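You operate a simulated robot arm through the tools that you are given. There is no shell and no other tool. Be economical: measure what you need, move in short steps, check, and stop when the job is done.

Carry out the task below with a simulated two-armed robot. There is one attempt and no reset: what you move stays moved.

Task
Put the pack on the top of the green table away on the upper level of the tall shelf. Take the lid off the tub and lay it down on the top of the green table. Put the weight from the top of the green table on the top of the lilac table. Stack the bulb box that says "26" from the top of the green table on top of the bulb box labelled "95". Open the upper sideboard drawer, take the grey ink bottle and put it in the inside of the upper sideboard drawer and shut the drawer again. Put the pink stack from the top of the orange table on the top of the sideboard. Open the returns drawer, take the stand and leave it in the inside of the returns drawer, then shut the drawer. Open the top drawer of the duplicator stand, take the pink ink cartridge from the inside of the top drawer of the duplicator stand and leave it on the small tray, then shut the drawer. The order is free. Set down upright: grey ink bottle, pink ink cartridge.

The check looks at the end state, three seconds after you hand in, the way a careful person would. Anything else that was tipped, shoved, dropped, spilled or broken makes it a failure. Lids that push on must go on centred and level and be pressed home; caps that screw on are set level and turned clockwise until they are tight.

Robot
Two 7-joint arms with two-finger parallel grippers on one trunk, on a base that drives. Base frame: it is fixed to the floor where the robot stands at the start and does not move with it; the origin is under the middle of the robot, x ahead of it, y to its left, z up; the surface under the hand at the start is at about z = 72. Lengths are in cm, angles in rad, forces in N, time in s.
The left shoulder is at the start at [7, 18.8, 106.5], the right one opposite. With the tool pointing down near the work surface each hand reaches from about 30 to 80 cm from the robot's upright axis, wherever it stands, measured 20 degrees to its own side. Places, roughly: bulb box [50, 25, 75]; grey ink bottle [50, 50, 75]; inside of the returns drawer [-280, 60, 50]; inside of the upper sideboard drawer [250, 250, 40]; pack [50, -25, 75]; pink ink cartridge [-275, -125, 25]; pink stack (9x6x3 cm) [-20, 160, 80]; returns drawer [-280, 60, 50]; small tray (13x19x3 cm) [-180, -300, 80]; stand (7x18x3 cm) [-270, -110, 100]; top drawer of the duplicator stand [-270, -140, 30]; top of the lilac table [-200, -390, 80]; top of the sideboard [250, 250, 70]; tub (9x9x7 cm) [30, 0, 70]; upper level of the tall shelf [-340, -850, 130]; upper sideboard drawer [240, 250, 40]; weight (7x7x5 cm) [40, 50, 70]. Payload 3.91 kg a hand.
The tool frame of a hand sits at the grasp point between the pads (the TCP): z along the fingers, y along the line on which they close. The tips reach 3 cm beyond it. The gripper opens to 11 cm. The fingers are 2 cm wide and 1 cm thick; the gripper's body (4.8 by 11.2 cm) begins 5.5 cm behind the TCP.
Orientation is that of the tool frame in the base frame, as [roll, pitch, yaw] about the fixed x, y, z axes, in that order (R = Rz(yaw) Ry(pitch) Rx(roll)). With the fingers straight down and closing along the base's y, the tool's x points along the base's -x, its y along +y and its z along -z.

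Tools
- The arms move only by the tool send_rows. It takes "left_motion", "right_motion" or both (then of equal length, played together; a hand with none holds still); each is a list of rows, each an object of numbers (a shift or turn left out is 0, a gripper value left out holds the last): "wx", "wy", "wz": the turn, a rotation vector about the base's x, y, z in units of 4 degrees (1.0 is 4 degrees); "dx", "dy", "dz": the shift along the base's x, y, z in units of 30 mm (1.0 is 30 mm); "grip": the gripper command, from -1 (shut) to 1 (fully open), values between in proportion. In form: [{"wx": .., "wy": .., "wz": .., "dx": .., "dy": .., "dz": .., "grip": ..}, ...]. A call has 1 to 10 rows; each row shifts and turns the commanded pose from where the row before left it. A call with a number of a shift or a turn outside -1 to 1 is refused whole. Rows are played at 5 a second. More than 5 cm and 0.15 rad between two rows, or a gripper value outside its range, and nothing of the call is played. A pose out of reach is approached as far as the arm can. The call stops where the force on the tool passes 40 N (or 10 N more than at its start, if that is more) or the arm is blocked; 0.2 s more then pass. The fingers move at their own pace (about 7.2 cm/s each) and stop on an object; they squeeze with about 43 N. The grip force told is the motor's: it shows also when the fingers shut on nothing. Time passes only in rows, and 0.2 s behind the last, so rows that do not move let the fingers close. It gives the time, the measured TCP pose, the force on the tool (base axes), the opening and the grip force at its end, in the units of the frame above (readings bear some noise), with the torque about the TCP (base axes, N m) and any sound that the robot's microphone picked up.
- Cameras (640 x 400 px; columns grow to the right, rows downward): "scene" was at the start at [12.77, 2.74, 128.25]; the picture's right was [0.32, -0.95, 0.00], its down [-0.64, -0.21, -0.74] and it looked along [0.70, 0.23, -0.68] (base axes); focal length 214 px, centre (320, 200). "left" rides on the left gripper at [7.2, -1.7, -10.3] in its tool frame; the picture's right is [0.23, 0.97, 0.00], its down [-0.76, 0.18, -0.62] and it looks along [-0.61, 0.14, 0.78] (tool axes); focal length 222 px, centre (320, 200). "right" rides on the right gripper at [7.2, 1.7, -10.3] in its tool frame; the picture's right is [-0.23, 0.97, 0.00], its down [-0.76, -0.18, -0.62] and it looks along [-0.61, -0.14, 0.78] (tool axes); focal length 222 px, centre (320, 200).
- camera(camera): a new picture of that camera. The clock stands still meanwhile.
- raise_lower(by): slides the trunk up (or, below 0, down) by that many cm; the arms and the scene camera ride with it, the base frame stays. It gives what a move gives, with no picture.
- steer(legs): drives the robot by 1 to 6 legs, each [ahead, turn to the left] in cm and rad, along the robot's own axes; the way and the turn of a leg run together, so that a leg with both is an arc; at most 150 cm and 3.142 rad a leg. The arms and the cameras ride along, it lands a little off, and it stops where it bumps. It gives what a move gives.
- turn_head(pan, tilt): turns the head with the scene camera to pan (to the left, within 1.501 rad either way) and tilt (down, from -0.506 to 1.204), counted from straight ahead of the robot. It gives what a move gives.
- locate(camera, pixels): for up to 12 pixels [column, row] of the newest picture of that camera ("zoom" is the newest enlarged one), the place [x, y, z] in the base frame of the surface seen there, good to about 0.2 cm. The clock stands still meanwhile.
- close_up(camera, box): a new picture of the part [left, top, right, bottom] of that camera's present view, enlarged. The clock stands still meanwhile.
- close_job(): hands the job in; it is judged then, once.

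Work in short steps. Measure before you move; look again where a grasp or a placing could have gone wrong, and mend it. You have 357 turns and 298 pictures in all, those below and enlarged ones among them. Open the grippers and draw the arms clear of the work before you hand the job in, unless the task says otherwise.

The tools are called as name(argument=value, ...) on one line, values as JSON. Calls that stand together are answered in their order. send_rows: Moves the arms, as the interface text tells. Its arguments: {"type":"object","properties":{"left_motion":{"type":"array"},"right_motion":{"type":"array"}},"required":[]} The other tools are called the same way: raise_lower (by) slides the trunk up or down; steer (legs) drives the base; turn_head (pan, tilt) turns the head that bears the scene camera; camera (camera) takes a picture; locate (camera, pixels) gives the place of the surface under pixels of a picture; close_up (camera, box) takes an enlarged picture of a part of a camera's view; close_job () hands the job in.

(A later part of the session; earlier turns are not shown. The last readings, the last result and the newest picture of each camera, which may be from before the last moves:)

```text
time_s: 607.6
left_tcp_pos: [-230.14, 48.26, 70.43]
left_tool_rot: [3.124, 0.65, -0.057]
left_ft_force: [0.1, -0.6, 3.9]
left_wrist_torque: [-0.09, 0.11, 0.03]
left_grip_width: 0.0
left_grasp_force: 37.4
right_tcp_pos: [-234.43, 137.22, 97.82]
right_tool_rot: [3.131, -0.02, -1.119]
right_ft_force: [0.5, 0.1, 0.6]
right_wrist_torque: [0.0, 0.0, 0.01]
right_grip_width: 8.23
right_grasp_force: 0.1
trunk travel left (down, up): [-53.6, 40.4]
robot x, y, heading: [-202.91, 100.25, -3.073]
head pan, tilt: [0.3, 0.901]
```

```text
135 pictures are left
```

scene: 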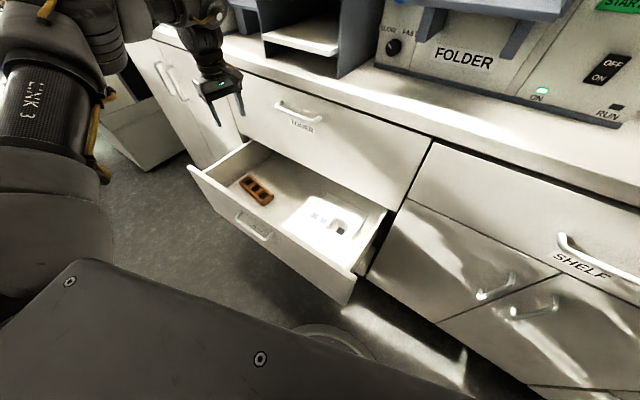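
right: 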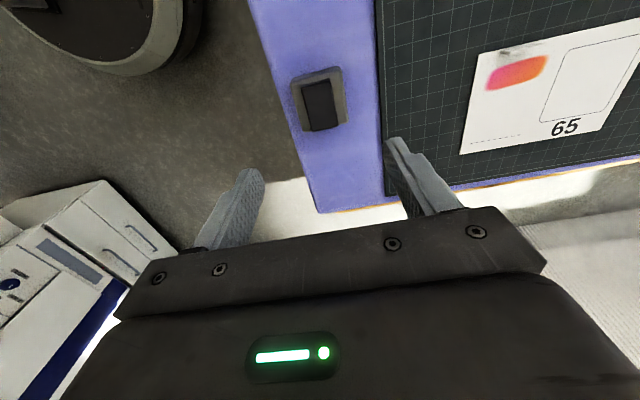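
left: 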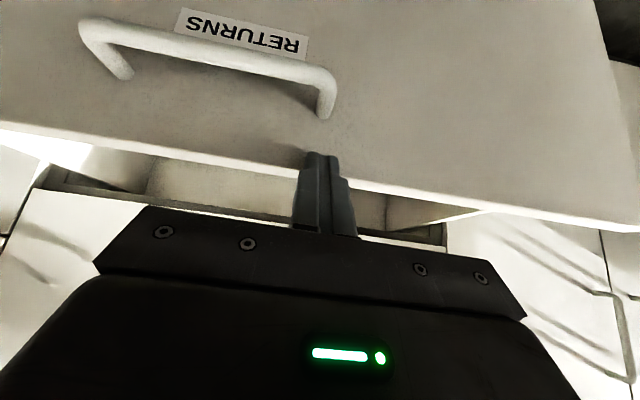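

Fingertips touch the front panel above the handle. Push it shut with the arm.

send_rows(left_motion=[{"dx": 0.15, "dz": -0.1}, {"dx": -0.4, "dz": -0.15}, {"dx": -0.6}, {"dx": -0.6}, {"dx": -0.6}, {"dx": -0.6}, {"dx": -0.6}, {"dx": -0.6}, {"dx": -0.6}])

camera(camera="left")

```text
time_s: 609.6
left_tcp_pos: [-243.72, 48.31, 69.47]
left_tool_rot: [3.128, 0.649, -0.058]
left_ft_force: [0.5, -0.5, 0.6]
left_wrist_torque: [-0.02, 0.0, -0.01]
left_grip_width: 0.0
left_grasp_force: 37.8
right_tcp_pos: [-234.46, 137.14, 97.81]
right_tool_rot: [3.131, -0.021, -1.119]
right_ft_force: [-0.2, 0.1, -0.9]
right_wrist_torque: [0.0, -0.02, 0.01]
right_grip_width: 8.23
right_grasp_force: 0.1
trunk travel left (down, up): [-53.6, 40.4]
robot x, y, heading: [-202.96, 100.55, -3.074]
head pan, tilt: [0.3, 0.901]
```

```text
134 pictures are left
```

left: 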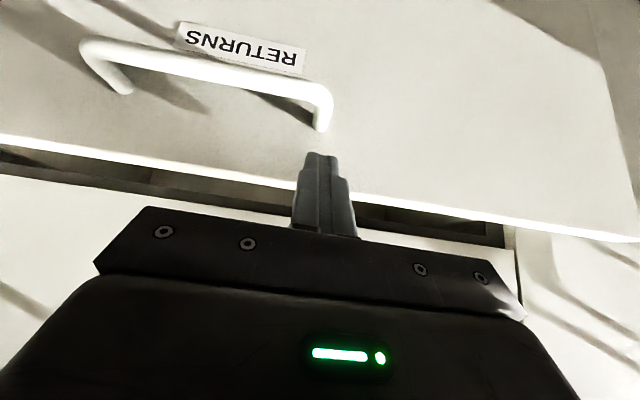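

Closing smoothly; continue to push until it stops.

send_rows(left_motion=[{"dx": -0.6}, {"dx": -0.6}, {"dx": -0.6}, {"dx": -0.6}, {"dx": -0.4}, {"dx": -0.2}, {"dx": -0.2}, {"dx": -0.2}, {"dx": -0.15}, {"dx": -0.1}])

camera(camera="left")

camera(camera="scene")

```text
time_s: 611.8
left_tcp_pos: [-254.43, 48.12, 69.47]
left_tool_rot: [3.125, 0.647, -0.055]
left_ft_force: [-0.2, 0.6, 0.2]
left_wrist_torque: [-0.02, 0.03, -0.04]
left_grip_width: 0.0
left_grasp_force: 38.0
right_tcp_pos: [-234.52, 137.17, 97.87]
right_tool_rot: [3.131, -0.022, -1.12]
right_ft_force: [-0.1, -0.4, -0.1]
right_wrist_torque: [0.04, -0.01, -0.02]
right_grip_width: 8.26
right_grasp_force: 0.0
trunk travel left (down, up): [-53.6, 40.4]
robot x, y, heading: [-202.82, 100.04, -3.077]
head pan, tilt: [0.3, 0.901]
```

```text
133 pictures are left
```

left: 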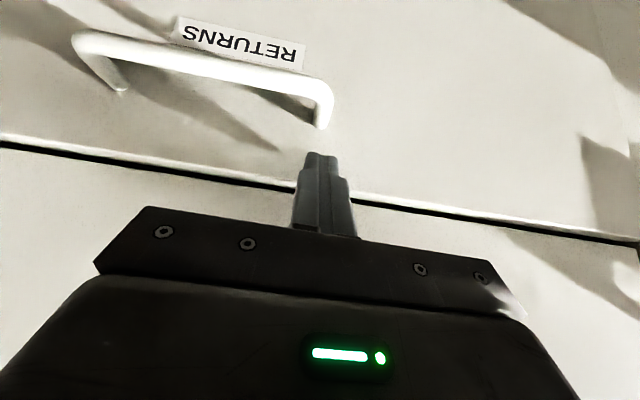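

```text
132 pictures are left
```

scene: 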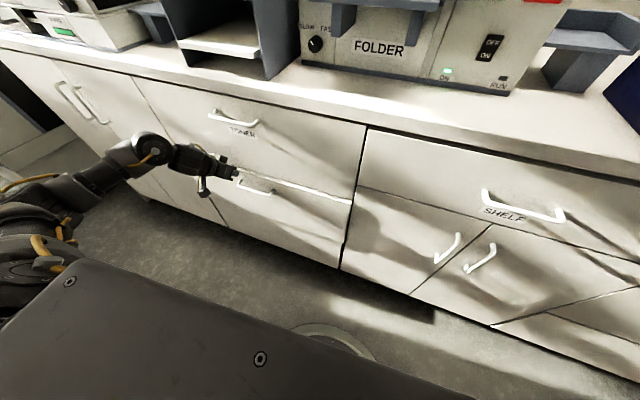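

send_rows(left_motion=[{"dx": -0.2}, {"dx": -0.15}, {"dx": -0.1}, {"dx": -0.1}, {"dx": -0.1}, {"dx": -0.1}])

locate(camera="scene", pixels=[[290, 230], [300, 170], [300, 205]])

close_up(camera="scene", box=[180, 110, 380, 280])

```text
time_s: 612.9
left_tcp_pos: [-255.6, 48.17, 69.28]
left_tool_rot: [3.123, 0.635, -0.063]
left_ft_force: [18.5, 1.4, 7.6]
left_wrist_torque: [0.04, -0.13, -0.03]
left_grip_width: 0.01
left_grasp_force: 37.7
right_tcp_pos: [-234.38, 137.02, 97.73]
right_tool_rot: [3.13, -0.021, -1.118]
right_ft_force: [0.6, -0.2, 0.2]
right_wrist_torque: [-0.01, 0.02, -0.01]
right_grip_width: 8.25
right_grasp_force: 0.1
trunk travel left (down, up): [-53.6, 40.4]
robot x, y, heading: [-202.58, 100.38, -3.064]
head pan, tilt: [0.3, 0.901]
stopped in row 5 (left hand): the force on the tool passed its limit at 44 N (the readings are from after the stop); the commanded pose is now the measured one
```

```text
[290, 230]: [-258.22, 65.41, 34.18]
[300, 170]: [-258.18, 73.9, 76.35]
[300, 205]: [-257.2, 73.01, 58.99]
```

```text
2.35 times, centred on (280, 195) of scene
```

zoom: 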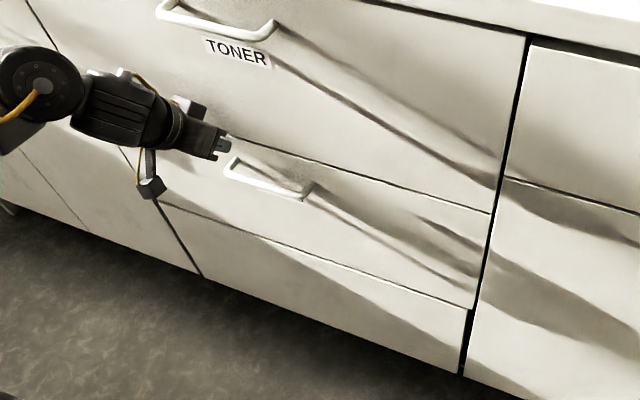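

locate(camera="zoom", pixels=[[400, 230], [400, 150], [400, 310], [200, 190]])

send_rows(left_motion=[{"dx": 0.6, "dz": 0.2}, {"dx": 1, "dz": 0.3}, {"dx": 1, "wy": -1}, {"dx": 1, "wy": -1}, {"dx": 1, "wy": -1}, {"dx": 1, "wy": -1}, {"dx": 1, "wy": -1}, {"wy": -1}, {"wy": -1}, {"wy": -1}])

```text
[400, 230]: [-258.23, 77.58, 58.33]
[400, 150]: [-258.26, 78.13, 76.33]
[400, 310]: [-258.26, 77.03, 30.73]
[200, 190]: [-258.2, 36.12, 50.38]
```

```text
time_s: 615.1
left_tcp_pos: [-236.01, 48.33, 70.63]
left_tool_rot: [-3.127, 0.077, -0.047]
left_ft_force: [-0.1, 0.3, 0.2]
left_wrist_torque: [0.0, 0.02, -0.01]
left_grip_width: 0.0
left_grasp_force: 37.4
right_tcp_pos: [-234.66, 137.11, 97.85]
right_tool_rot: [3.134, -0.02, -1.12]
right_ft_force: [-0.1, -0.7, -0.4]
right_wrist_torque: [-0.01, -0.01, 0.03]
right_grip_width: 8.25
right_grasp_force: 0.0
trunk travel left (down, up): [-53.6, 40.4]
robot x, y, heading: [-202.97, 100.45, -3.067]
head pan, tilt: [0.3, 0.901]
```

Returns drawer is flush shut. Raise the trunk and turn south, to drive out of the corridor.

raise_lower(by=38)

steer(legs=[[0, 1.496]])

send_rows(right_motion=[{"dx": 0.5, "dy": -0.8}, {"dx": 0.5, "dy": -0.8}, {"dx": 0.5, "dy": -0.8}, {"dx": 0.5, "dy": -0.8}, {"dx": 0.5, "dy": -0.8}])

```text
time_s: 618.8
left_tcp_pos: [-236.04, 48.17, 108.62]
left_tool_rot: [-3.126, 0.078, -0.049]
left_ft_force: [0.3, 0.4, 0.5]
left_wrist_torque: [0.04, -0.02, 0.01]
left_grip_width: 0.0
left_grasp_force: 37.4
right_tcp_pos: [-234.41, 137.14, 135.84]
right_tool_rot: [3.132, -0.022, -1.121]
right_ft_force: [0.1, 0.2, -0.1]
right_wrist_torque: [-0.04, 0.0, 0.02]
right_grip_width: 8.23
right_grasp_force: 0.1
trunk travel left (down, up): [-91.6, 2.4]
robot x, y, heading: [-202.88, 100.52, -3.066]
head pan, tilt: [0.3, 0.901]
```

```text
time_s: 622.9
left_tcp_pos: [-152.6, 63.93, 108.68]
left_tool_rot: [-3.126, 0.078, 1.462]
left_ft_force: [-0.1, -0.1, -0.1]
left_wrist_torque: [0.03, 0.0, 0.01]
left_grip_width: 0.0
left_grasp_force: 37.9
right_tcp_pos: [-241.31, 70.74, 135.78]
right_tool_rot: [3.133, -0.02, 0.392]
right_ft_force: [0.4, 0.7, -0.8]
right_wrist_torque: [0.0, -0.04, 0.02]
right_grip_width: 8.25
right_grasp_force: 0.1
trunk travel left (down, up): [-91.6, 2.4]
robot x, y, heading: [-203.04, 100.31, -1.556]
head pan, tilt: [0.3, 0.901]
```

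```text
time_s: 624.0
left_tcp_pos: [-152.55, 63.76, 108.55]
left_tool_rot: [-3.126, 0.078, 1.464]
left_ft_force: [0.4, -0.4, -0.5]
left_wrist_torque: [0.0, 0.0, 0.0]
left_grip_width: 0.0
left_grasp_force: 37.7
right_tcp_pos: [-233.57, 58.59, 135.92]
right_tool_rot: [3.132, -0.021, 0.391]
right_ft_force: [0.4, -0.7, 0.0]
right_wrist_torque: [-0.04, -0.02, 0.01]
right_grip_width: 8.26
right_grasp_force: 0.0
trunk travel left (down, up): [-91.6, 2.4]
robot x, y, heading: [-202.99, 100.32, -1.554]
head pan, tilt: [0.3, 0.901]
```

steer(legs=[[145, 0], [0, 1.29], [94, 0], [0, -1.3]])

steer(legs=[[145, 0], [0, -1.52], [60, 0]])

turn_head(pan=-0.3, tilt=0.6)

camera(camera="scene")

```text
time_s: 642.2
left_tcp_pos: [-61.42, -109.61, 108.67]
left_tool_rot: [-3.127, 0.08, 1.436]
left_ft_force: [-0.1, 0.9, 0.3]
left_wrist_torque: [0.02, 0.0, -0.05]
left_grip_width: 0.03
left_grasp_force: 38.4
right_tcp_pos: [-142.6, -112.73, 135.82]
right_tool_rot: [3.132, -0.021, 0.367]
right_ft_force: [-0.1, 0.4, 0.1]
right_wrist_torque: [-0.02, 0.02, 0.01]
right_grip_width: 8.26
right_grasp_force: 0.1
trunk travel left (down, up): [-91.6, 2.4]
robot x, y, heading: [-110.66, -71.82, -1.582]
head pan, tilt: [0.3, 0.901]
```

```text
time_s: 656.0
left_tcp_pos: [-203.77, -273.41, 108.7]
left_tool_rot: [-3.128, 0.082, -0.055]
left_ft_force: [0.4, 0.0, 0.0]
left_wrist_torque: [0.03, 0.02, 0.0]
left_grip_width: 0.01
left_grasp_force: 37.6
right_tcp_pos: [-213.39, -192.74, 135.94]
right_tool_rot: [3.132, -0.021, -1.123]
right_ft_force: [-1.2, -0.1, -0.4]
right_wrist_torque: [0.0, 0.01, -0.03]
right_grip_width: 8.26
right_grasp_force: 0.1
trunk travel left (down, up): [-91.6, 2.4]
robot x, y, heading: [-170.38, -222.04, -3.073]
head pan, tilt: [0.3, 0.901]
```

```text
time_s: 657.0
left_tcp_pos: [-203.92, -273.39, 108.72]
left_tool_rot: [-3.129, 0.079, -0.054]
left_ft_force: [-0.4, -0.3, 0.0]
left_wrist_torque: [0.01, -0.01, 0.01]
left_grip_width: 0.03
left_grasp_force: 37.8
right_tcp_pos: [-213.39, -192.82, 135.85]
right_tool_rot: [3.13, -0.02, -1.125]
right_ft_force: [0.7, -0.5, 0.4]
right_wrist_torque: [-0.03, 0.0, 0.01]
right_grip_width: 8.25
right_grasp_force: 0.1
trunk travel left (down, up): [-91.6, 2.4]
robot x, y, heading: [-170.39, -221.42, -3.068]
head pan, tilt: [-0.3, 0.6]
```

```text
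130 pictures are left
```

scene: 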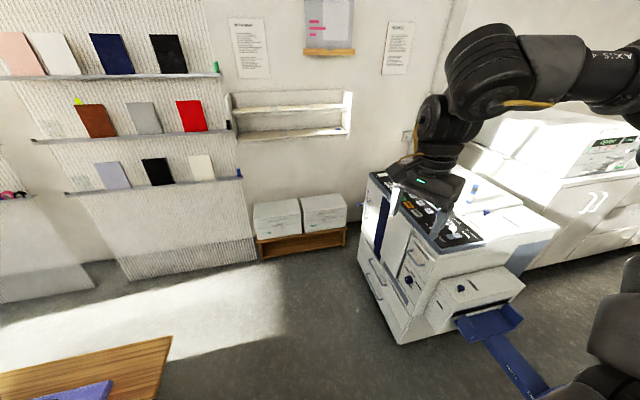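

close_up(camera="scene", box=[350, 160, 450, 345])

locate(camera="scene", pixels=[[363, 255], [408, 315], [370, 290], [375, 270], [380, 285], [395, 320], [360, 240], [402, 285], [398, 345], [412, 245]])

```text
2.16 times, centred on (400, 252) of scene
```

zoom: 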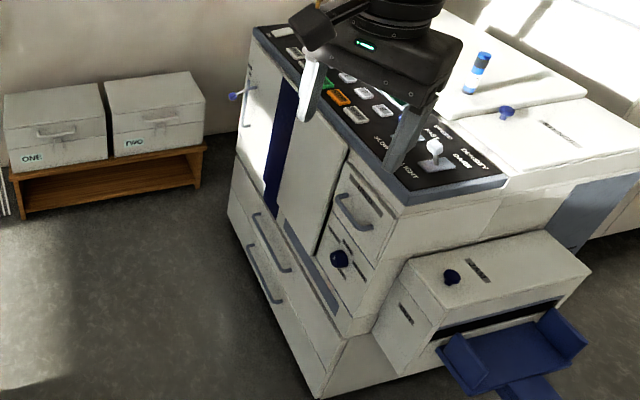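

```text
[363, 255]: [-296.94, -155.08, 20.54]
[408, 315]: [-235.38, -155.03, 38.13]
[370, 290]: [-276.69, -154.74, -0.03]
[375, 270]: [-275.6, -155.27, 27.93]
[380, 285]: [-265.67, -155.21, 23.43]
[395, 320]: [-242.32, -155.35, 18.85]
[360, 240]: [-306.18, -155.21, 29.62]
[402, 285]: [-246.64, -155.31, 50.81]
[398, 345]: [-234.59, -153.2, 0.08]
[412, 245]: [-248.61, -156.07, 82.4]
```

locate(camera="scene", pixels=[[168, 340], [160, 395], [90, 385], [300, 245], [258, 262], [345, 245]])

steer(legs=[[0, -0.233], [58, 0], [0, -1.41]])

turn_head(pan=0.4, tilt=0.9)

camera(camera="scene")

```text
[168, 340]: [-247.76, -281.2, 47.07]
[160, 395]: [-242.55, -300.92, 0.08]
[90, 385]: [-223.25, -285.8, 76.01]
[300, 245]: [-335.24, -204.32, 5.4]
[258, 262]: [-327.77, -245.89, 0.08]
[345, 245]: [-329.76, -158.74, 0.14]
```

```text
time_s: 664.6
left_tcp_pos: [-276.35, -174.48, 108.72]
left_tool_rot: [-3.127, 0.079, -1.701]
left_ft_force: [0.4, -0.1, 0.0]
left_wrist_torque: [0.0, -0.02, -0.02]
left_grip_width: 0.0
left_grasp_force: 38.1
right_tcp_pos: [-195.28, -171.3, 135.76]
right_tool_rot: [3.133, -0.021, -2.775]
right_ft_force: [0.3, 0.3, 0.4]
right_wrist_torque: [-0.02, -0.01, -0.02]
right_grip_width: 8.24
right_grasp_force: 0.1
trunk travel left (down, up): [-91.6, 2.4]
robot x, y, heading: [-227.3, -212.07, 1.56]
head pan, tilt: [-0.3, 0.6]
```

```text
time_s: 665.7
left_tcp_pos: [-276.37, -174.45, 108.67]
left_tool_rot: [-3.127, 0.078, -1.7]
left_ft_force: [-0.1, 0.7, 0.2]
left_wrist_torque: [0.02, -0.02, 0.02]
left_grip_width: 0.01
left_grasp_force: 38.0
right_tcp_pos: [-195.04, -171.22, 135.88]
right_tool_rot: [3.13, -0.021, -2.775]
right_ft_force: [-0.1, -0.3, -0.5]
right_wrist_torque: [-0.02, -0.02, 0.04]
right_grip_width: 8.25
right_grasp_force: 0.1
trunk travel left (down, up): [-91.6, 2.4]
robot x, y, heading: [-227.24, -212.13, 1.563]
head pan, tilt: [0.4, 0.901]
```

```text
128 pictures are left
```

scene: 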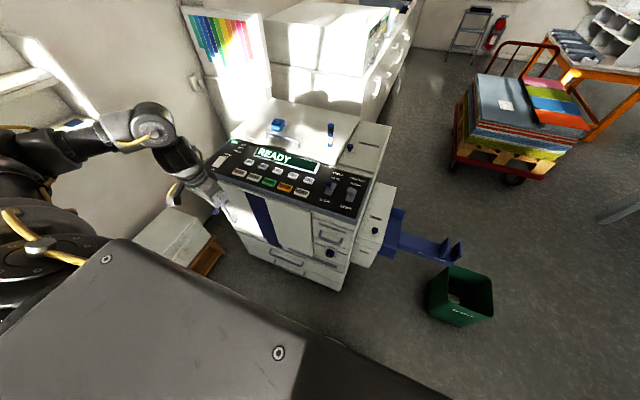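

close_up(camera="scene", box=[200, 180, 360, 300])

locate(camera="zoom", pixels=[[285, 255], [345, 280], [400, 305], [275, 240], [405, 295], [340, 265], [285, 290], [350, 315], [560, 330], [180, 200], [230, 255], [500, 370]])

```text
3.33 times, centred on (280, 240) of scene
```

zoom: 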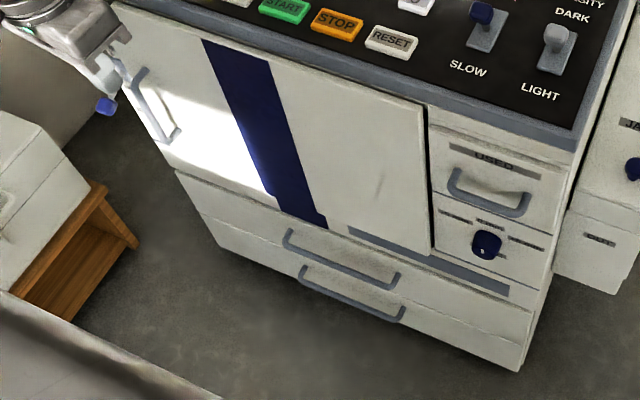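

```text
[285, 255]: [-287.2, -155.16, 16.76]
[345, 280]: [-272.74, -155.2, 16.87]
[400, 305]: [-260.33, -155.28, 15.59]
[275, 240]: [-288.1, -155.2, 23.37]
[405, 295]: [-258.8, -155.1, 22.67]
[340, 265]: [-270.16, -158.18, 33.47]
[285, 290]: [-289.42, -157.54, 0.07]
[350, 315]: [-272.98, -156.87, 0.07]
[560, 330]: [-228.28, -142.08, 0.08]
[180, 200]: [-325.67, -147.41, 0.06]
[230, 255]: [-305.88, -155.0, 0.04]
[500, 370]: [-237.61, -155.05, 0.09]
```

close_up(camera="scene", box=[260, 230, 310, 265])

locate(camera="zoom", pixels=[[140, 75], [145, 95], [300, 150], [310, 138], [480, 205], [510, 190], [130, 60], [500, 160], [200, 195], [400, 260], [300, 115], [440, 210]])

```text
11.43 times, centred on (285, 248) of scene
```

zoom: 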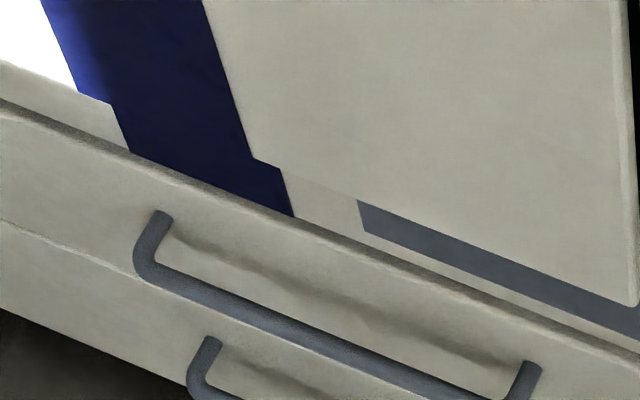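

```text
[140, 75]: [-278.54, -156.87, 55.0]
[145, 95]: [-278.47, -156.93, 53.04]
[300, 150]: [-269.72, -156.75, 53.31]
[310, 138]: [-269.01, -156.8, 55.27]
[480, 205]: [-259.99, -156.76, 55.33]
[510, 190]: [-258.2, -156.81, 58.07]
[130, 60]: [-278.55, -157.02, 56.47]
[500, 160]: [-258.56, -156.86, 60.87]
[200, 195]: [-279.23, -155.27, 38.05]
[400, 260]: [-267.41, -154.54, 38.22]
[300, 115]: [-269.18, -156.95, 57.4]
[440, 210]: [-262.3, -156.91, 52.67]
```

locate(camera="zoom", pixels=[[150, 265], [160, 275], [250, 315], [330, 345], [420, 378], [160, 220], [530, 370], [500, 392], [300, 290], [60, 235], [30, 110], [100, 270]])

```text
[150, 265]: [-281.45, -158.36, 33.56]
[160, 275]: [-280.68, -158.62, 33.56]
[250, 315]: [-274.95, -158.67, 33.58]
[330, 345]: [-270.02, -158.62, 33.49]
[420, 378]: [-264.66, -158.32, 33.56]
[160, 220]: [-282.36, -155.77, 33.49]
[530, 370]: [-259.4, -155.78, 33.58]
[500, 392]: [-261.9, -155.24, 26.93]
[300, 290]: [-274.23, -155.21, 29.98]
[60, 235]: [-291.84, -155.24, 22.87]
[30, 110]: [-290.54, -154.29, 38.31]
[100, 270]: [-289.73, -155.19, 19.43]
```

Upper drawer handle: x -281.5…-259.5, y≈-158.2, z 33.5, small gap. I'll grip the bar with the closing direction in the vertical plane (hand yawed −90°, tilted forward). Lower the trunk and yaw the left hand.

raise_lower(by=-55)

send_rows(left_motion=[{"wz": -1}, {"wz": -1}, {"wz": -1}, {"wz": -1}, {"wz": -1}, {"wz": -1}, {"wz": -1}, {"wz": -1}, {"wz": -1}, {"wz": -1}])

send_rows(left_motion=[{"wz": -1}, {"wz": -1}, {"wz": -1}, {"wz": -1}, {"wz": -1}, {"wz": -1}, {"wz": -1}, {"wz": -1}, {"wz": -1}, {"wz": -1}])

```text
refused: -55 is not a number from -40 to 40
```

```text
time_s: 667.9
left_tcp_pos: [-276.33, -174.49, 108.67]
left_tool_rot: [-3.127, 0.077, -2.401]
left_ft_force: [-0.2, 0.1, 0.3]
left_wrist_torque: [-0.01, -0.01, 0.0]
left_grip_width: 0.01
left_grasp_force: 38.1
right_tcp_pos: [-195.24, -171.31, 135.85]
right_tool_rot: [3.13, -0.021, -2.773]
right_ft_force: [0.0, 0.1, 0.0]
right_wrist_torque: [0.02, -0.01, 0.01]
right_grip_width: 8.24
right_grasp_force: 0.0
trunk travel left (down, up): [-91.6, 2.4]
robot x, y, heading: [-227.33, -211.86, 1.563]
head pan, tilt: [0.4, 0.901]
```

```text
time_s: 670.1
left_tcp_pos: [-276.42, -174.55, 108.66]
left_tool_rot: [-3.128, 0.079, -3.098]
left_ft_force: [-0.1, 0.5, 0.9]
left_wrist_torque: [0.0, -0.01, -0.02]
left_grip_width: 0.0
left_grasp_force: 37.4
right_tcp_pos: [-195.09, -171.22, 135.88]
right_tool_rot: [3.133, -0.022, -2.771]
right_ft_force: [-0.1, 0.0, -0.5]
right_wrist_torque: [0.0, -0.01, -0.03]
right_grip_width: 8.25
right_grasp_force: 0.1
trunk travel left (down, up): [-91.6, 2.4]
robot x, y, heading: [-226.99, -211.79, 1.562]
head pan, tilt: [0.4, 0.901]
```

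raise_lower(by=-40)

raise_lower(by=-22)

send_rows(left_motion=[{"wy": 1, "grip": -0.5, "dy": -0.5}, {"wx": 1, "dy": -0.5}, {"wx": 1}, {"wx": 1}, {"wx": 1}, {"wx": 1}, {"wx": 1}, {"wx": 1}, {"wx": 1}, {"wx": 1}])

camera(camera="left")

camera(camera="scene")

```text
time_s: 673.9
left_tcp_pos: [-276.4, -174.45, 68.67]
left_tool_rot: [-3.127, 0.077, -3.099]
left_ft_force: [0.8, -0.5, -0.2]
left_wrist_torque: [0.02, 0.02, 0.0]
left_grip_width: 0.0
left_grasp_force: 37.5
right_tcp_pos: [-195.09, -171.2, 95.85]
right_tool_rot: [3.13, -0.02, -2.774]
right_ft_force: [-0.2, 0.5, -0.7]
right_wrist_torque: [0.01, -0.02, 0.06]
right_grip_width: 8.23
right_grasp_force: 0.0
trunk travel left (down, up): [-51.6, 42.4]
robot x, y, heading: [-227.25, -212.17, 1.564]
head pan, tilt: [0.4, 0.901]
```

```text
time_s: 676.2
left_tcp_pos: [-276.29, -174.49, 46.7]
left_tool_rot: [-3.128, 0.078, -3.098]
left_ft_force: [-0.5, -0.6, 0.4]
left_wrist_torque: [-0.02, 0.03, 0.02]
left_grip_width: 0.01
left_grasp_force: 37.8
right_tcp_pos: [-195.17, -171.4, 73.94]
right_tool_rot: [3.131, -0.019, -2.773]
right_ft_force: [0.8, 0.0, 0.3]
right_wrist_torque: [-0.03, 0.02, 0.01]
right_grip_width: 8.23
right_grasp_force: 0.2
trunk travel left (down, up): [-29.6, 64.4]
robot x, y, heading: [-227.07, -212.28, 1.561]
head pan, tilt: [0.4, 0.901]
```

```text
time_s: 678.4
left_tcp_pos: [-276.28, -177.5, 46.74]
left_tool_rot: [2.525, 0.031, -3.113]
left_ft_force: [-0.5, -0.2, 0.0]
left_wrist_torque: [-0.02, -0.03, 0.0]
left_grip_width: 2.76
left_grasp_force: 0.1
right_tcp_pos: [-195.11, -171.25, 73.86]
right_tool_rot: [3.13, -0.022, -2.772]
right_ft_force: [-1.0, 0.3, 0.3]
right_wrist_torque: [-0.02, 0.02, 0.02]
right_grip_width: 8.25
right_grasp_force: 0.1
trunk travel left (down, up): [-29.6, 64.4]
robot x, y, heading: [-226.87, -211.98, 1.562]
head pan, tilt: [0.4, 0.901]
```

```text
125 pictures are left
```

left: 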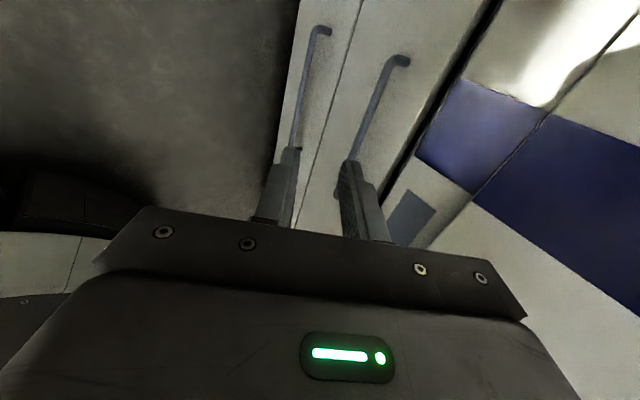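

```text
124 pictures are left
```

scene: 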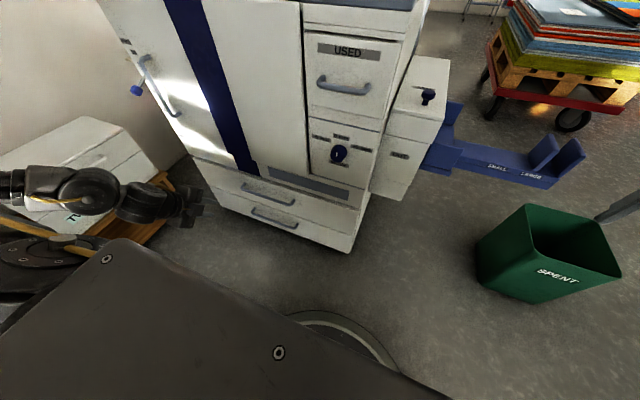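

Works smoothly. Tilt to 45° and move to the pre-grasp along the approach axis.

send_rows(left_motion=[{"wx": 0.8, "dx": 0.38, "dy": 0.9, "dz": -0.5}, {"wx": 0.8, "dx": 0.38, "dy": 0.9, "dz": -0.5}, {"wx": 0.8, "dx": 0.38, "dy": 0.9, "dz": -0.5}, {"dx": 0.38, "dy": 0.9, "dz": -0.5}, {"dx": 0.4, "dy": 0.9, "dz": -0.6}, {}])

camera(camera="left")

close_up(camera="scene", box=[160, 140, 360, 265])

```text
time_s: 679.8
left_tcp_pos: [-270.72, -163.99, 38.85]
left_tool_rot: [2.359, 0.037, -3.117]
left_ft_force: [-0.4, -0.6, 0.0]
left_wrist_torque: [0.02, 0.02, 0.0]
left_grip_width: 2.75
left_grasp_force: 0.1
right_tcp_pos: [-195.15, -171.31, 73.88]
right_tool_rot: [3.134, -0.02, -2.774]
right_ft_force: [-0.5, -0.5, -0.2]
right_wrist_torque: [-0.04, 0.01, -0.03]
right_grip_width: 8.27
right_grasp_force: 0.0
trunk travel left (down, up): [-29.6, 64.4]
robot x, y, heading: [-226.68, -212.23, 1.56]
head pan, tilt: [0.4, 0.901]
```

```text
123 pictures are left
```

left: 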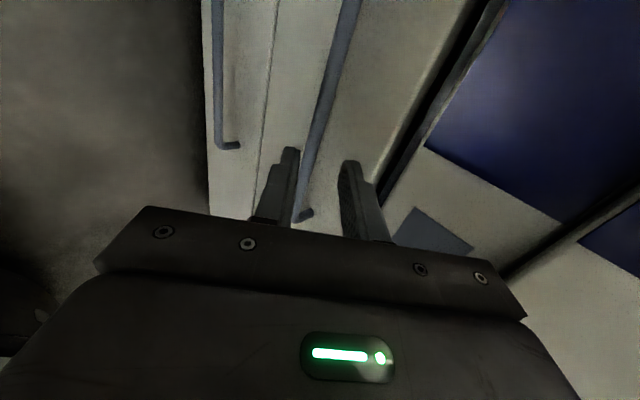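

```text
3.20 times, centred on (260, 202) of scene
```

zoom: 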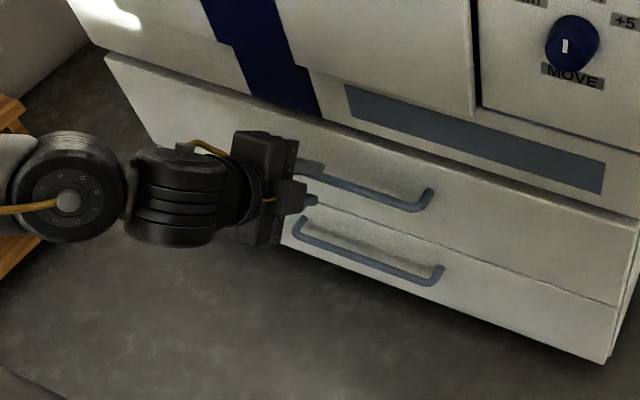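

send_rows(left_motion=[{"dy": 0.1}, {"dy": 0.42, "dz": -0.42}, {"dy": 0.42, "dz": -0.42}, {"dy": 0.25, "dz": -0.25}, {}])

camera(camera="left")

close_up(camera="scene", box=[200, 160, 300, 225])

```text
time_s: 681.0
left_tcp_pos: [-270.46, -160.45, 35.6]
left_tool_rot: [2.359, 0.037, -3.116]
left_ft_force: [0.0, -1.1, 0.1]
left_wrist_torque: [0.03, -0.04, 0.01]
left_grip_width: 2.75
left_grasp_force: 0.1
right_tcp_pos: [-195.15, -171.36, 73.87]
right_tool_rot: [3.132, -0.022, -2.774]
right_ft_force: [0.1, 0.0, 0.3]
right_wrist_torque: [-0.01, -0.01, 0.02]
right_grip_width: 8.24
right_grasp_force: 0.0
trunk travel left (down, up): [-29.6, 64.4]
robot x, y, heading: [-227.44, -211.87, 1.559]
head pan, tilt: [0.4, 0.901]
```

```text
121 pictures are left
```

left: 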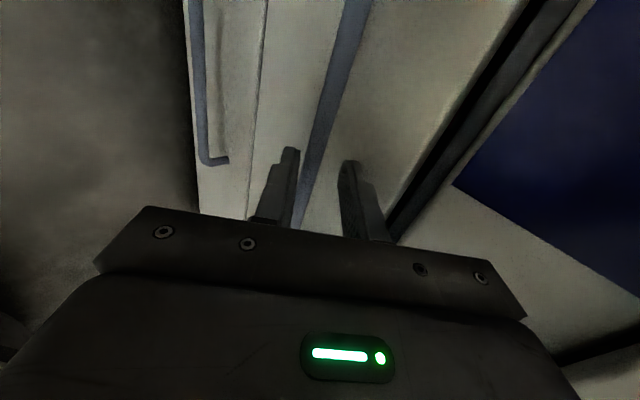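

```text
6.15 times, centred on (250, 192) of scene
```

zoom: 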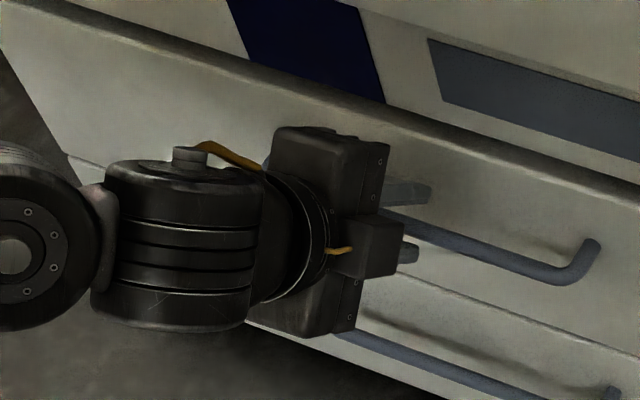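

send_rows(left_motion=[{"dy": 0.1, "dz": -0.1}, {"dy": 0.1, "dz": -0.1}, {}])

close_up(camera="left", box=[220, 110, 420, 250])

```text
time_s: 681.8
left_tcp_pos: [-270.56, -159.86, 35.01]
left_tool_rot: [2.356, 0.036, -3.119]
left_ft_force: [0.5, -0.6, 0.2]
left_wrist_torque: [-0.02, 0.03, 0.01]
left_grip_width: 2.76
left_grasp_force: 0.1
right_tcp_pos: [-195.21, -171.32, 73.9]
right_tool_rot: [3.132, -0.02, -2.774]
right_ft_force: [-0.4, 0.1, 0.3]
right_wrist_torque: [0.04, -0.02, 0.0]
right_grip_width: 8.24
right_grasp_force: 0.0
trunk travel left (down, up): [-29.6, 64.4]
robot x, y, heading: [-227.28, -212.14, 1.565]
head pan, tilt: [0.4, 0.901]
```

```text
2.86 times, centred on (320, 180) of left
```

zoom: 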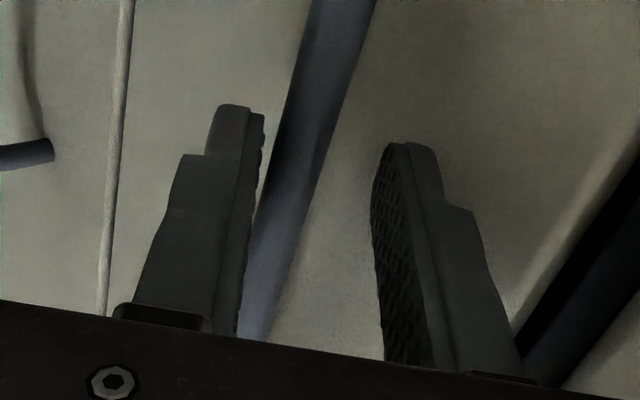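

The bar is between the fingers. Close on it.

send_rows(left_motion=[{"grip": -1}, {}, {}, {}])

```text
time_s: 682.8
left_tcp_pos: [-270.59, -160.05, 34.65]
left_tool_rot: [2.367, 0.035, -3.12]
left_ft_force: [4.6, -25.6, -14.1]
left_wrist_torque: [-0.67, 0.8, -0.44]
left_grip_width: 1.2
left_grasp_force: 44.8
right_tcp_pos: [-195.21, -171.23, 73.87]
right_tool_rot: [3.133, -0.018, -2.773]
right_ft_force: [0.2, 0.2, 0.6]
right_wrist_torque: [0.02, 0.0, -0.02]
right_grip_width: 8.26
right_grasp_force: 0.0
trunk travel left (down, up): [-29.6, 64.4]
robot x, y, heading: [-227.16, -212.01, 1.568]
head pan, tilt: [0.4, 0.901]
```

Bar gripped (1.2 cm). Pull by backing up.

steer(legs=[[-8, 0]])

camera(camera="scene")

```text
time_s: 683.9
left_tcp_pos: [-270.54, -167.83, 34.61]
left_tool_rot: [2.363, 0.038, -3.121]
left_ft_force: [7.4, -1.0, -28.1]
left_wrist_torque: [-0.49, 0.12, -1.19]
left_grip_width: 1.2
left_grasp_force: 44.5
right_tcp_pos: [-195.32, -179.08, 73.89]
right_tool_rot: [3.135, -0.017, -2.773]
right_ft_force: [0.1, 0.2, -0.4]
right_wrist_torque: [-0.01, 0.05, 0.04]
right_grip_width: 8.25
right_grasp_force: 0.1
trunk travel left (down, up): [-29.6, 64.4]
robot x, y, heading: [-227.18, -220.15, 1.561]
head pan, tilt: [0.4, 0.901]
```

```text
118 pictures are left
```

scene: 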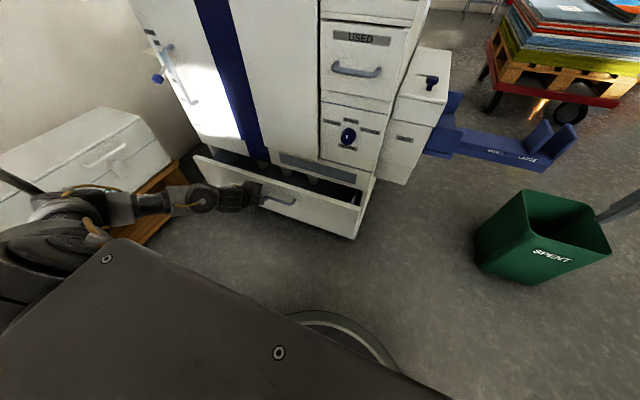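

steer(legs=[[-20, 0]])

camera(camera="scene")

```text
time_s: 685.5
left_tcp_pos: [-270.54, -187.89, 34.6]
left_tool_rot: [2.365, 0.039, -3.124]
left_ft_force: [6.9, -1.8, -18.7]
left_wrist_torque: [-0.31, 0.47, -0.82]
left_grip_width: 1.21
left_grasp_force: 44.9
right_tcp_pos: [-195.43, -199.16, 73.78]
right_tool_rot: [3.133, -0.02, -2.775]
right_ft_force: [-0.2, 0.6, -0.5]
right_wrist_torque: [-0.01, 0.02, -0.01]
right_grip_width: 8.26
right_grasp_force: 0.0
trunk travel left (down, up): [-29.6, 64.4]
robot x, y, heading: [-227.47, -239.99, 1.562]
head pan, tilt: [0.4, 0.901]
```

```text
117 pictures are left
```

scene: 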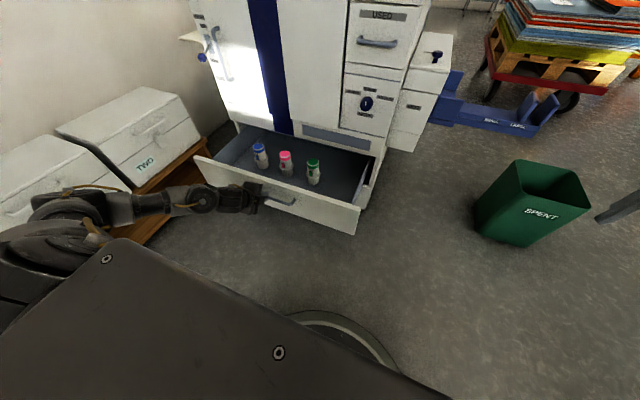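

close_up(camera="scene", box=[220, 130, 360, 217])

locate(camera="zoom", pixels=[[297, 100], [300, 140], [300, 200], [182, 65], [420, 145], [290, 120], [315, 120], [300, 230], [550, 320], [300, 60], [200, 180]])

```text
4.57 times, centred on (290, 174) of scene
```

zoom: 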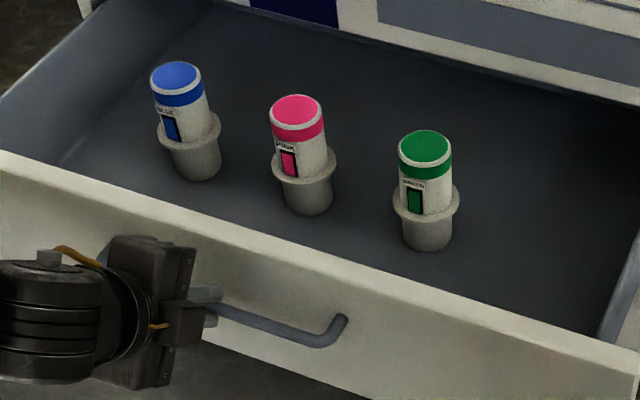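

```text
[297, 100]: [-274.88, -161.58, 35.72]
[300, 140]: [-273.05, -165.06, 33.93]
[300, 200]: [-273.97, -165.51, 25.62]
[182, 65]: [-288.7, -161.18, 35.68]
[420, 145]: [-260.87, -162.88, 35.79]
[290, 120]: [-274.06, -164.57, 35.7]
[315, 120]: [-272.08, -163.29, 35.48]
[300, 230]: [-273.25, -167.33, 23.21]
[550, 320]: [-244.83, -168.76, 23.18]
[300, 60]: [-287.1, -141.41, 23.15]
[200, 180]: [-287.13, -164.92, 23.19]
```

Pink cartridge at (-273.4,-163), top z 35.7, floor 23.2 — too near the machine's face. Pull ~11 cm further with the arm.

send_rows(left_motion=[{"dy": -0.6}, {"dy": -0.6}, {"dy": -0.6}, {"dy": -0.6}, {"dy": -0.6}, {"dy": -0.6}, {}])

close_up(camera="scene", box=[200, 110, 360, 230])

```text
time_s: 687.1
left_tcp_pos: [-270.59, -198.73, 34.88]
left_tool_rot: [2.363, 0.039, -3.123]
left_ft_force: [0.1, 0.8, -0.1]
left_wrist_torque: [-0.04, 0.0, -0.01]
left_grip_width: 0.02
left_grasp_force: 37.6
right_tcp_pos: [-195.37, -199.26, 73.91]
right_tool_rot: [3.132, -0.021, -2.773]
right_ft_force: [-0.5, 0.5, 0.7]
right_wrist_torque: [-0.04, 0.0, 0.0]
right_grip_width: 8.24
right_grasp_force: 0.1
trunk travel left (down, up): [-29.6, 64.4]
robot x, y, heading: [-227.44, -240.37, 1.561]
head pan, tilt: [0.4, 0.901]
```

```text
3.33 times, centred on (280, 170) of scene
```

zoom: 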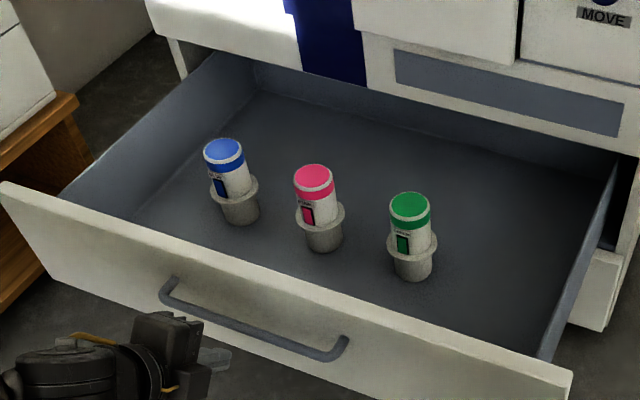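

The drawer came further, then the grip slipped off (limit reached). Measure the pink cartridge now.

locate(camera="zoom", pixels=[[314, 168], [300, 178], [330, 178], [315, 195], [322, 235], [322, 210], [350, 150], [410, 200], [225, 145], [280, 290], [400, 130]])

close_up(camera="scene", box=[264, 145, 312, 178])

```text
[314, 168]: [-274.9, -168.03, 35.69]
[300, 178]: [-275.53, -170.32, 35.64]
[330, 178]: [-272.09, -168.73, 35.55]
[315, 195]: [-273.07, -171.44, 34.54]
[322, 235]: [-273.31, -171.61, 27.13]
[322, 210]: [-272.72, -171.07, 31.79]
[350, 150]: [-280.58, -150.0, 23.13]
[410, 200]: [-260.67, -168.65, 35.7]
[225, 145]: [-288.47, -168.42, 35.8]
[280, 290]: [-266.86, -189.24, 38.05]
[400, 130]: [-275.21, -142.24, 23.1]
```

```text
12.12 times, centred on (288, 162) of scene
```

zoom: 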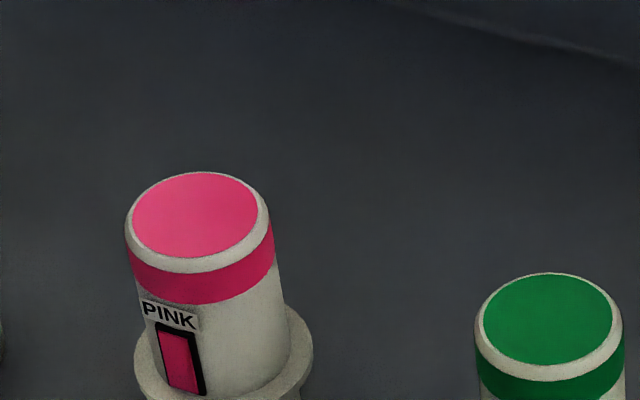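

locate(camera="zoom", pixels=[[198, 215], [135, 215], [262, 215], [198, 175], [205, 262], [150, 345], [300, 330]])

send_rows(left_motion=[{"dz": 1, "dy": -0.3}, {"dz": 1}, {"dz": 1}, {"dz": 0.5, "wx": -1, "grip": 0.3}, {"wx": -1}, {"wx": -1}, {"wx": -1}, {"wx": -1}, {"wx": -1}, {"wx": -1}])

send_rows(left_motion=[{"wx": -1}, {"wx": -1}, {"wx": -1}, {"wx": -1, "wy": 0.5}])

```text
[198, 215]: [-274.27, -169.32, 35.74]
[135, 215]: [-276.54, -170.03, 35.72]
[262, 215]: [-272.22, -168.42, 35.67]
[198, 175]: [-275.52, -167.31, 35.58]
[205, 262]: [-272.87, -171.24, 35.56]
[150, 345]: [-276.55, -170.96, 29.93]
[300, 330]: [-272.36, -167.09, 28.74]
```

```text
time_s: 689.3
left_tcp_pos: [-270.69, -199.59, 45.26]
left_tool_rot: [2.853, 0.026, -3.108]
left_ft_force: [-0.3, -0.5, -0.2]
left_wrist_torque: [0.03, 0.03, -0.01]
left_grip_width: 7.13
left_grasp_force: 0.0
right_tcp_pos: [-195.27, -199.28, 73.87]
right_tool_rot: [3.131, -0.022, -2.775]
right_ft_force: [0.0, -0.1, -0.1]
right_wrist_torque: [0.0, 0.02, 0.02]
right_grip_width: 8.25
right_grasp_force: 0.1
trunk travel left (down, up): [-29.6, 64.4]
robot x, y, heading: [-227.36, -239.95, 1.565]
head pan, tilt: [0.4, 0.901]
```

```text
time_s: 690.3
left_tcp_pos: [-270.65, -199.55, 45.42]
left_tool_rot: [3.132, -0.021, -3.104]
left_ft_force: [-1.0, 0.2, 0.1]
left_wrist_torque: [0.0, 0.01, -0.01]
left_grip_width: 7.16
left_grasp_force: 0.1
right_tcp_pos: [-195.43, -199.3, 73.8]
right_tool_rot: [3.131, -0.021, -2.775]
right_ft_force: [-0.1, 0.3, -0.4]
right_wrist_torque: [0.0, 0.02, 0.01]
right_grip_width: 8.23
right_grasp_force: 0.1
trunk travel left (down, up): [-29.6, 64.4]
robot x, y, heading: [-227.28, -239.83, 1.563]
head pan, tilt: [0.4, 0.901]
```

Centre (-274.3,-169.3). Raise a little, drive forward 15 cm, then move over the cartridge.

send_rows(left_motion=[{"dz": 1}, {"dz": 0.8}])

steer(legs=[[15, 0]])

send_rows(left_motion=[{"dx": -0.24, "dy": 0.95}, {"dx": -0.24, "dy": 0.95}, {"dx": -0.24, "dy": 0.95}, {"dx": -0.24, "dy": 0.95}, {"dx": -0.24, "dy": 0.95}, {}])

camera(camera="left")

```text
time_s: 690.9
left_tcp_pos: [-270.68, -199.53, 50.69]
left_tool_rot: [3.129, -0.022, -3.101]
left_ft_force: [1.2, 0.3, -0.4]
left_wrist_torque: [-0.02, -0.03, -0.01]
left_grip_width: 7.18
left_grasp_force: 0.0
right_tcp_pos: [-195.39, -199.29, 73.91]
right_tool_rot: [3.131, -0.024, -2.774]
right_ft_force: [0.2, -0.8, 0.1]
right_wrist_torque: [0.03, 0.0, 0.01]
right_grip_width: 8.24
right_grasp_force: 0.1
trunk travel left (down, up): [-29.6, 64.4]
robot x, y, heading: [-227.39, -239.72, 1.556]
head pan, tilt: [0.4, 0.901]
```

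```text
time_s: 692.2
left_tcp_pos: [-270.43, -184.55, 50.71]
left_tool_rot: [3.132, -0.022, -3.102]
left_ft_force: [-0.5, -0.5, 0.0]
left_wrist_torque: [-0.03, -0.01, 0.02]
left_grip_width: 7.15
left_grasp_force: 0.0
right_tcp_pos: [-195.22, -184.29, 73.85]
right_tool_rot: [3.132, -0.022, -2.775]
right_ft_force: [-0.5, -0.7, 0.4]
right_wrist_torque: [-0.03, 0.02, 0.03]
right_grip_width: 8.25
right_grasp_force: 0.1
trunk travel left (down, up): [-29.6, 64.4]
robot x, y, heading: [-227.4, -224.87, 1.563]
head pan, tilt: [0.4, 0.901]
```

```text
time_s: 693.6
left_tcp_pos: [-274.08, -170.31, 50.69]
left_tool_rot: [3.129, -0.021, -3.104]
left_ft_force: [-0.5, -0.1, 0.1]
left_wrist_torque: [-0.01, 0.01, 0.04]
left_grip_width: 7.16
left_grasp_force: 0.0
right_tcp_pos: [-195.18, -184.2, 73.98]
right_tool_rot: [3.131, -0.02, -2.773]
right_ft_force: [0.8, -0.3, 0.5]
right_wrist_torque: [-0.01, -0.04, 0.02]
right_grip_width: 8.25
right_grasp_force: 0.1
trunk travel left (down, up): [-29.6, 64.4]
robot x, y, heading: [-227.37, -224.99, 1.564]
head pan, tilt: [0.4, 0.901]
```

```text
113 pictures are left
```

left: 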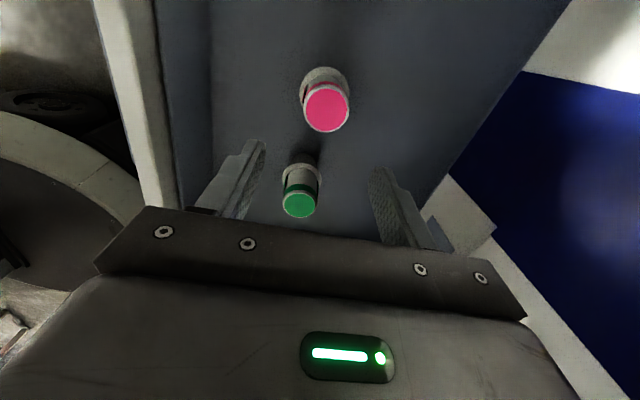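

locate(camera="left", pixels=[[326, 105], [310, 105], [343, 105], [326, 88], [327, 125], [322, 72]])

raise_lower(by=-8)

```text
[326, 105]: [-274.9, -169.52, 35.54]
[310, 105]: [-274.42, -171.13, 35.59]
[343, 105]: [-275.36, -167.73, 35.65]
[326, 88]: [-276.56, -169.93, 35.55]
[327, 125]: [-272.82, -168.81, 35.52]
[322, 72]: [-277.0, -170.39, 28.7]
```

```text
time_s: 694.8
left_tcp_pos: [-274.07, -170.28, 42.77]
left_tool_rot: [3.13, -0.019, -3.104]
left_ft_force: [-0.1, 0.3, -0.1]
left_wrist_torque: [-0.02, -0.01, 0.03]
left_grip_width: 7.15
left_grasp_force: 0.0
right_tcp_pos: [-195.12, -184.3, 65.95]
right_tool_rot: [3.131, -0.02, -2.773]
right_ft_force: [0.2, -1.0, 0.1]
right_wrist_torque: [0.0, -0.02, -0.02]
right_grip_width: 8.25
right_grasp_force: 0.1
trunk travel left (down, up): [-21.6, 72.4]
robot x, y, heading: [-226.93, -224.97, 1.558]
head pan, tilt: [0.4, 0.901]
```

send_rows(left_motion=[{"dx": -0.2, "dy": 0.3, "wy": -0.3, "wx": -0.17}, {"dz": -1}, {"dz": -1}, {"dz": -1}, {}])

camera(camera="left")

```text
time_s: 696.0
left_tcp_pos: [-274.58, -169.36, 33.64]
left_tool_rot: [-3.141, -0.001, -3.105]
left_ft_force: [0.1, -0.3, -0.5]
left_wrist_torque: [0.01, -0.01, -0.01]
left_grip_width: 7.15
left_grasp_force: 0.1
right_tcp_pos: [-195.23, -184.23, 65.88]
right_tool_rot: [3.132, -0.022, -2.775]
right_ft_force: [0.1, 0.3, 0.0]
right_wrist_torque: [0.03, 0.01, 0.02]
right_grip_width: 8.27
right_grasp_force: 0.1
trunk travel left (down, up): [-21.6, 72.4]
robot x, y, heading: [-227.0, -225.06, 1.56]
head pan, tilt: [0.4, 0.901]
```

```text
112 pictures are left
```

left: 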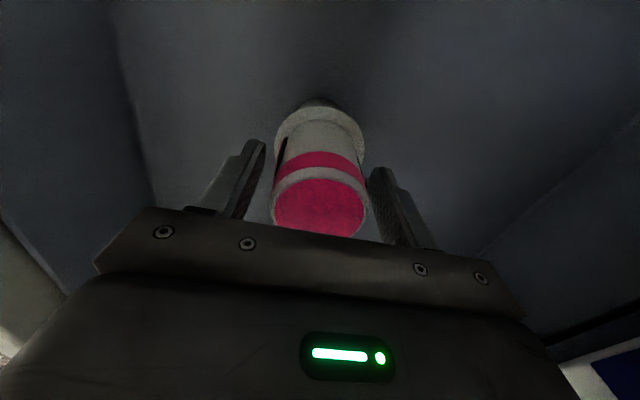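

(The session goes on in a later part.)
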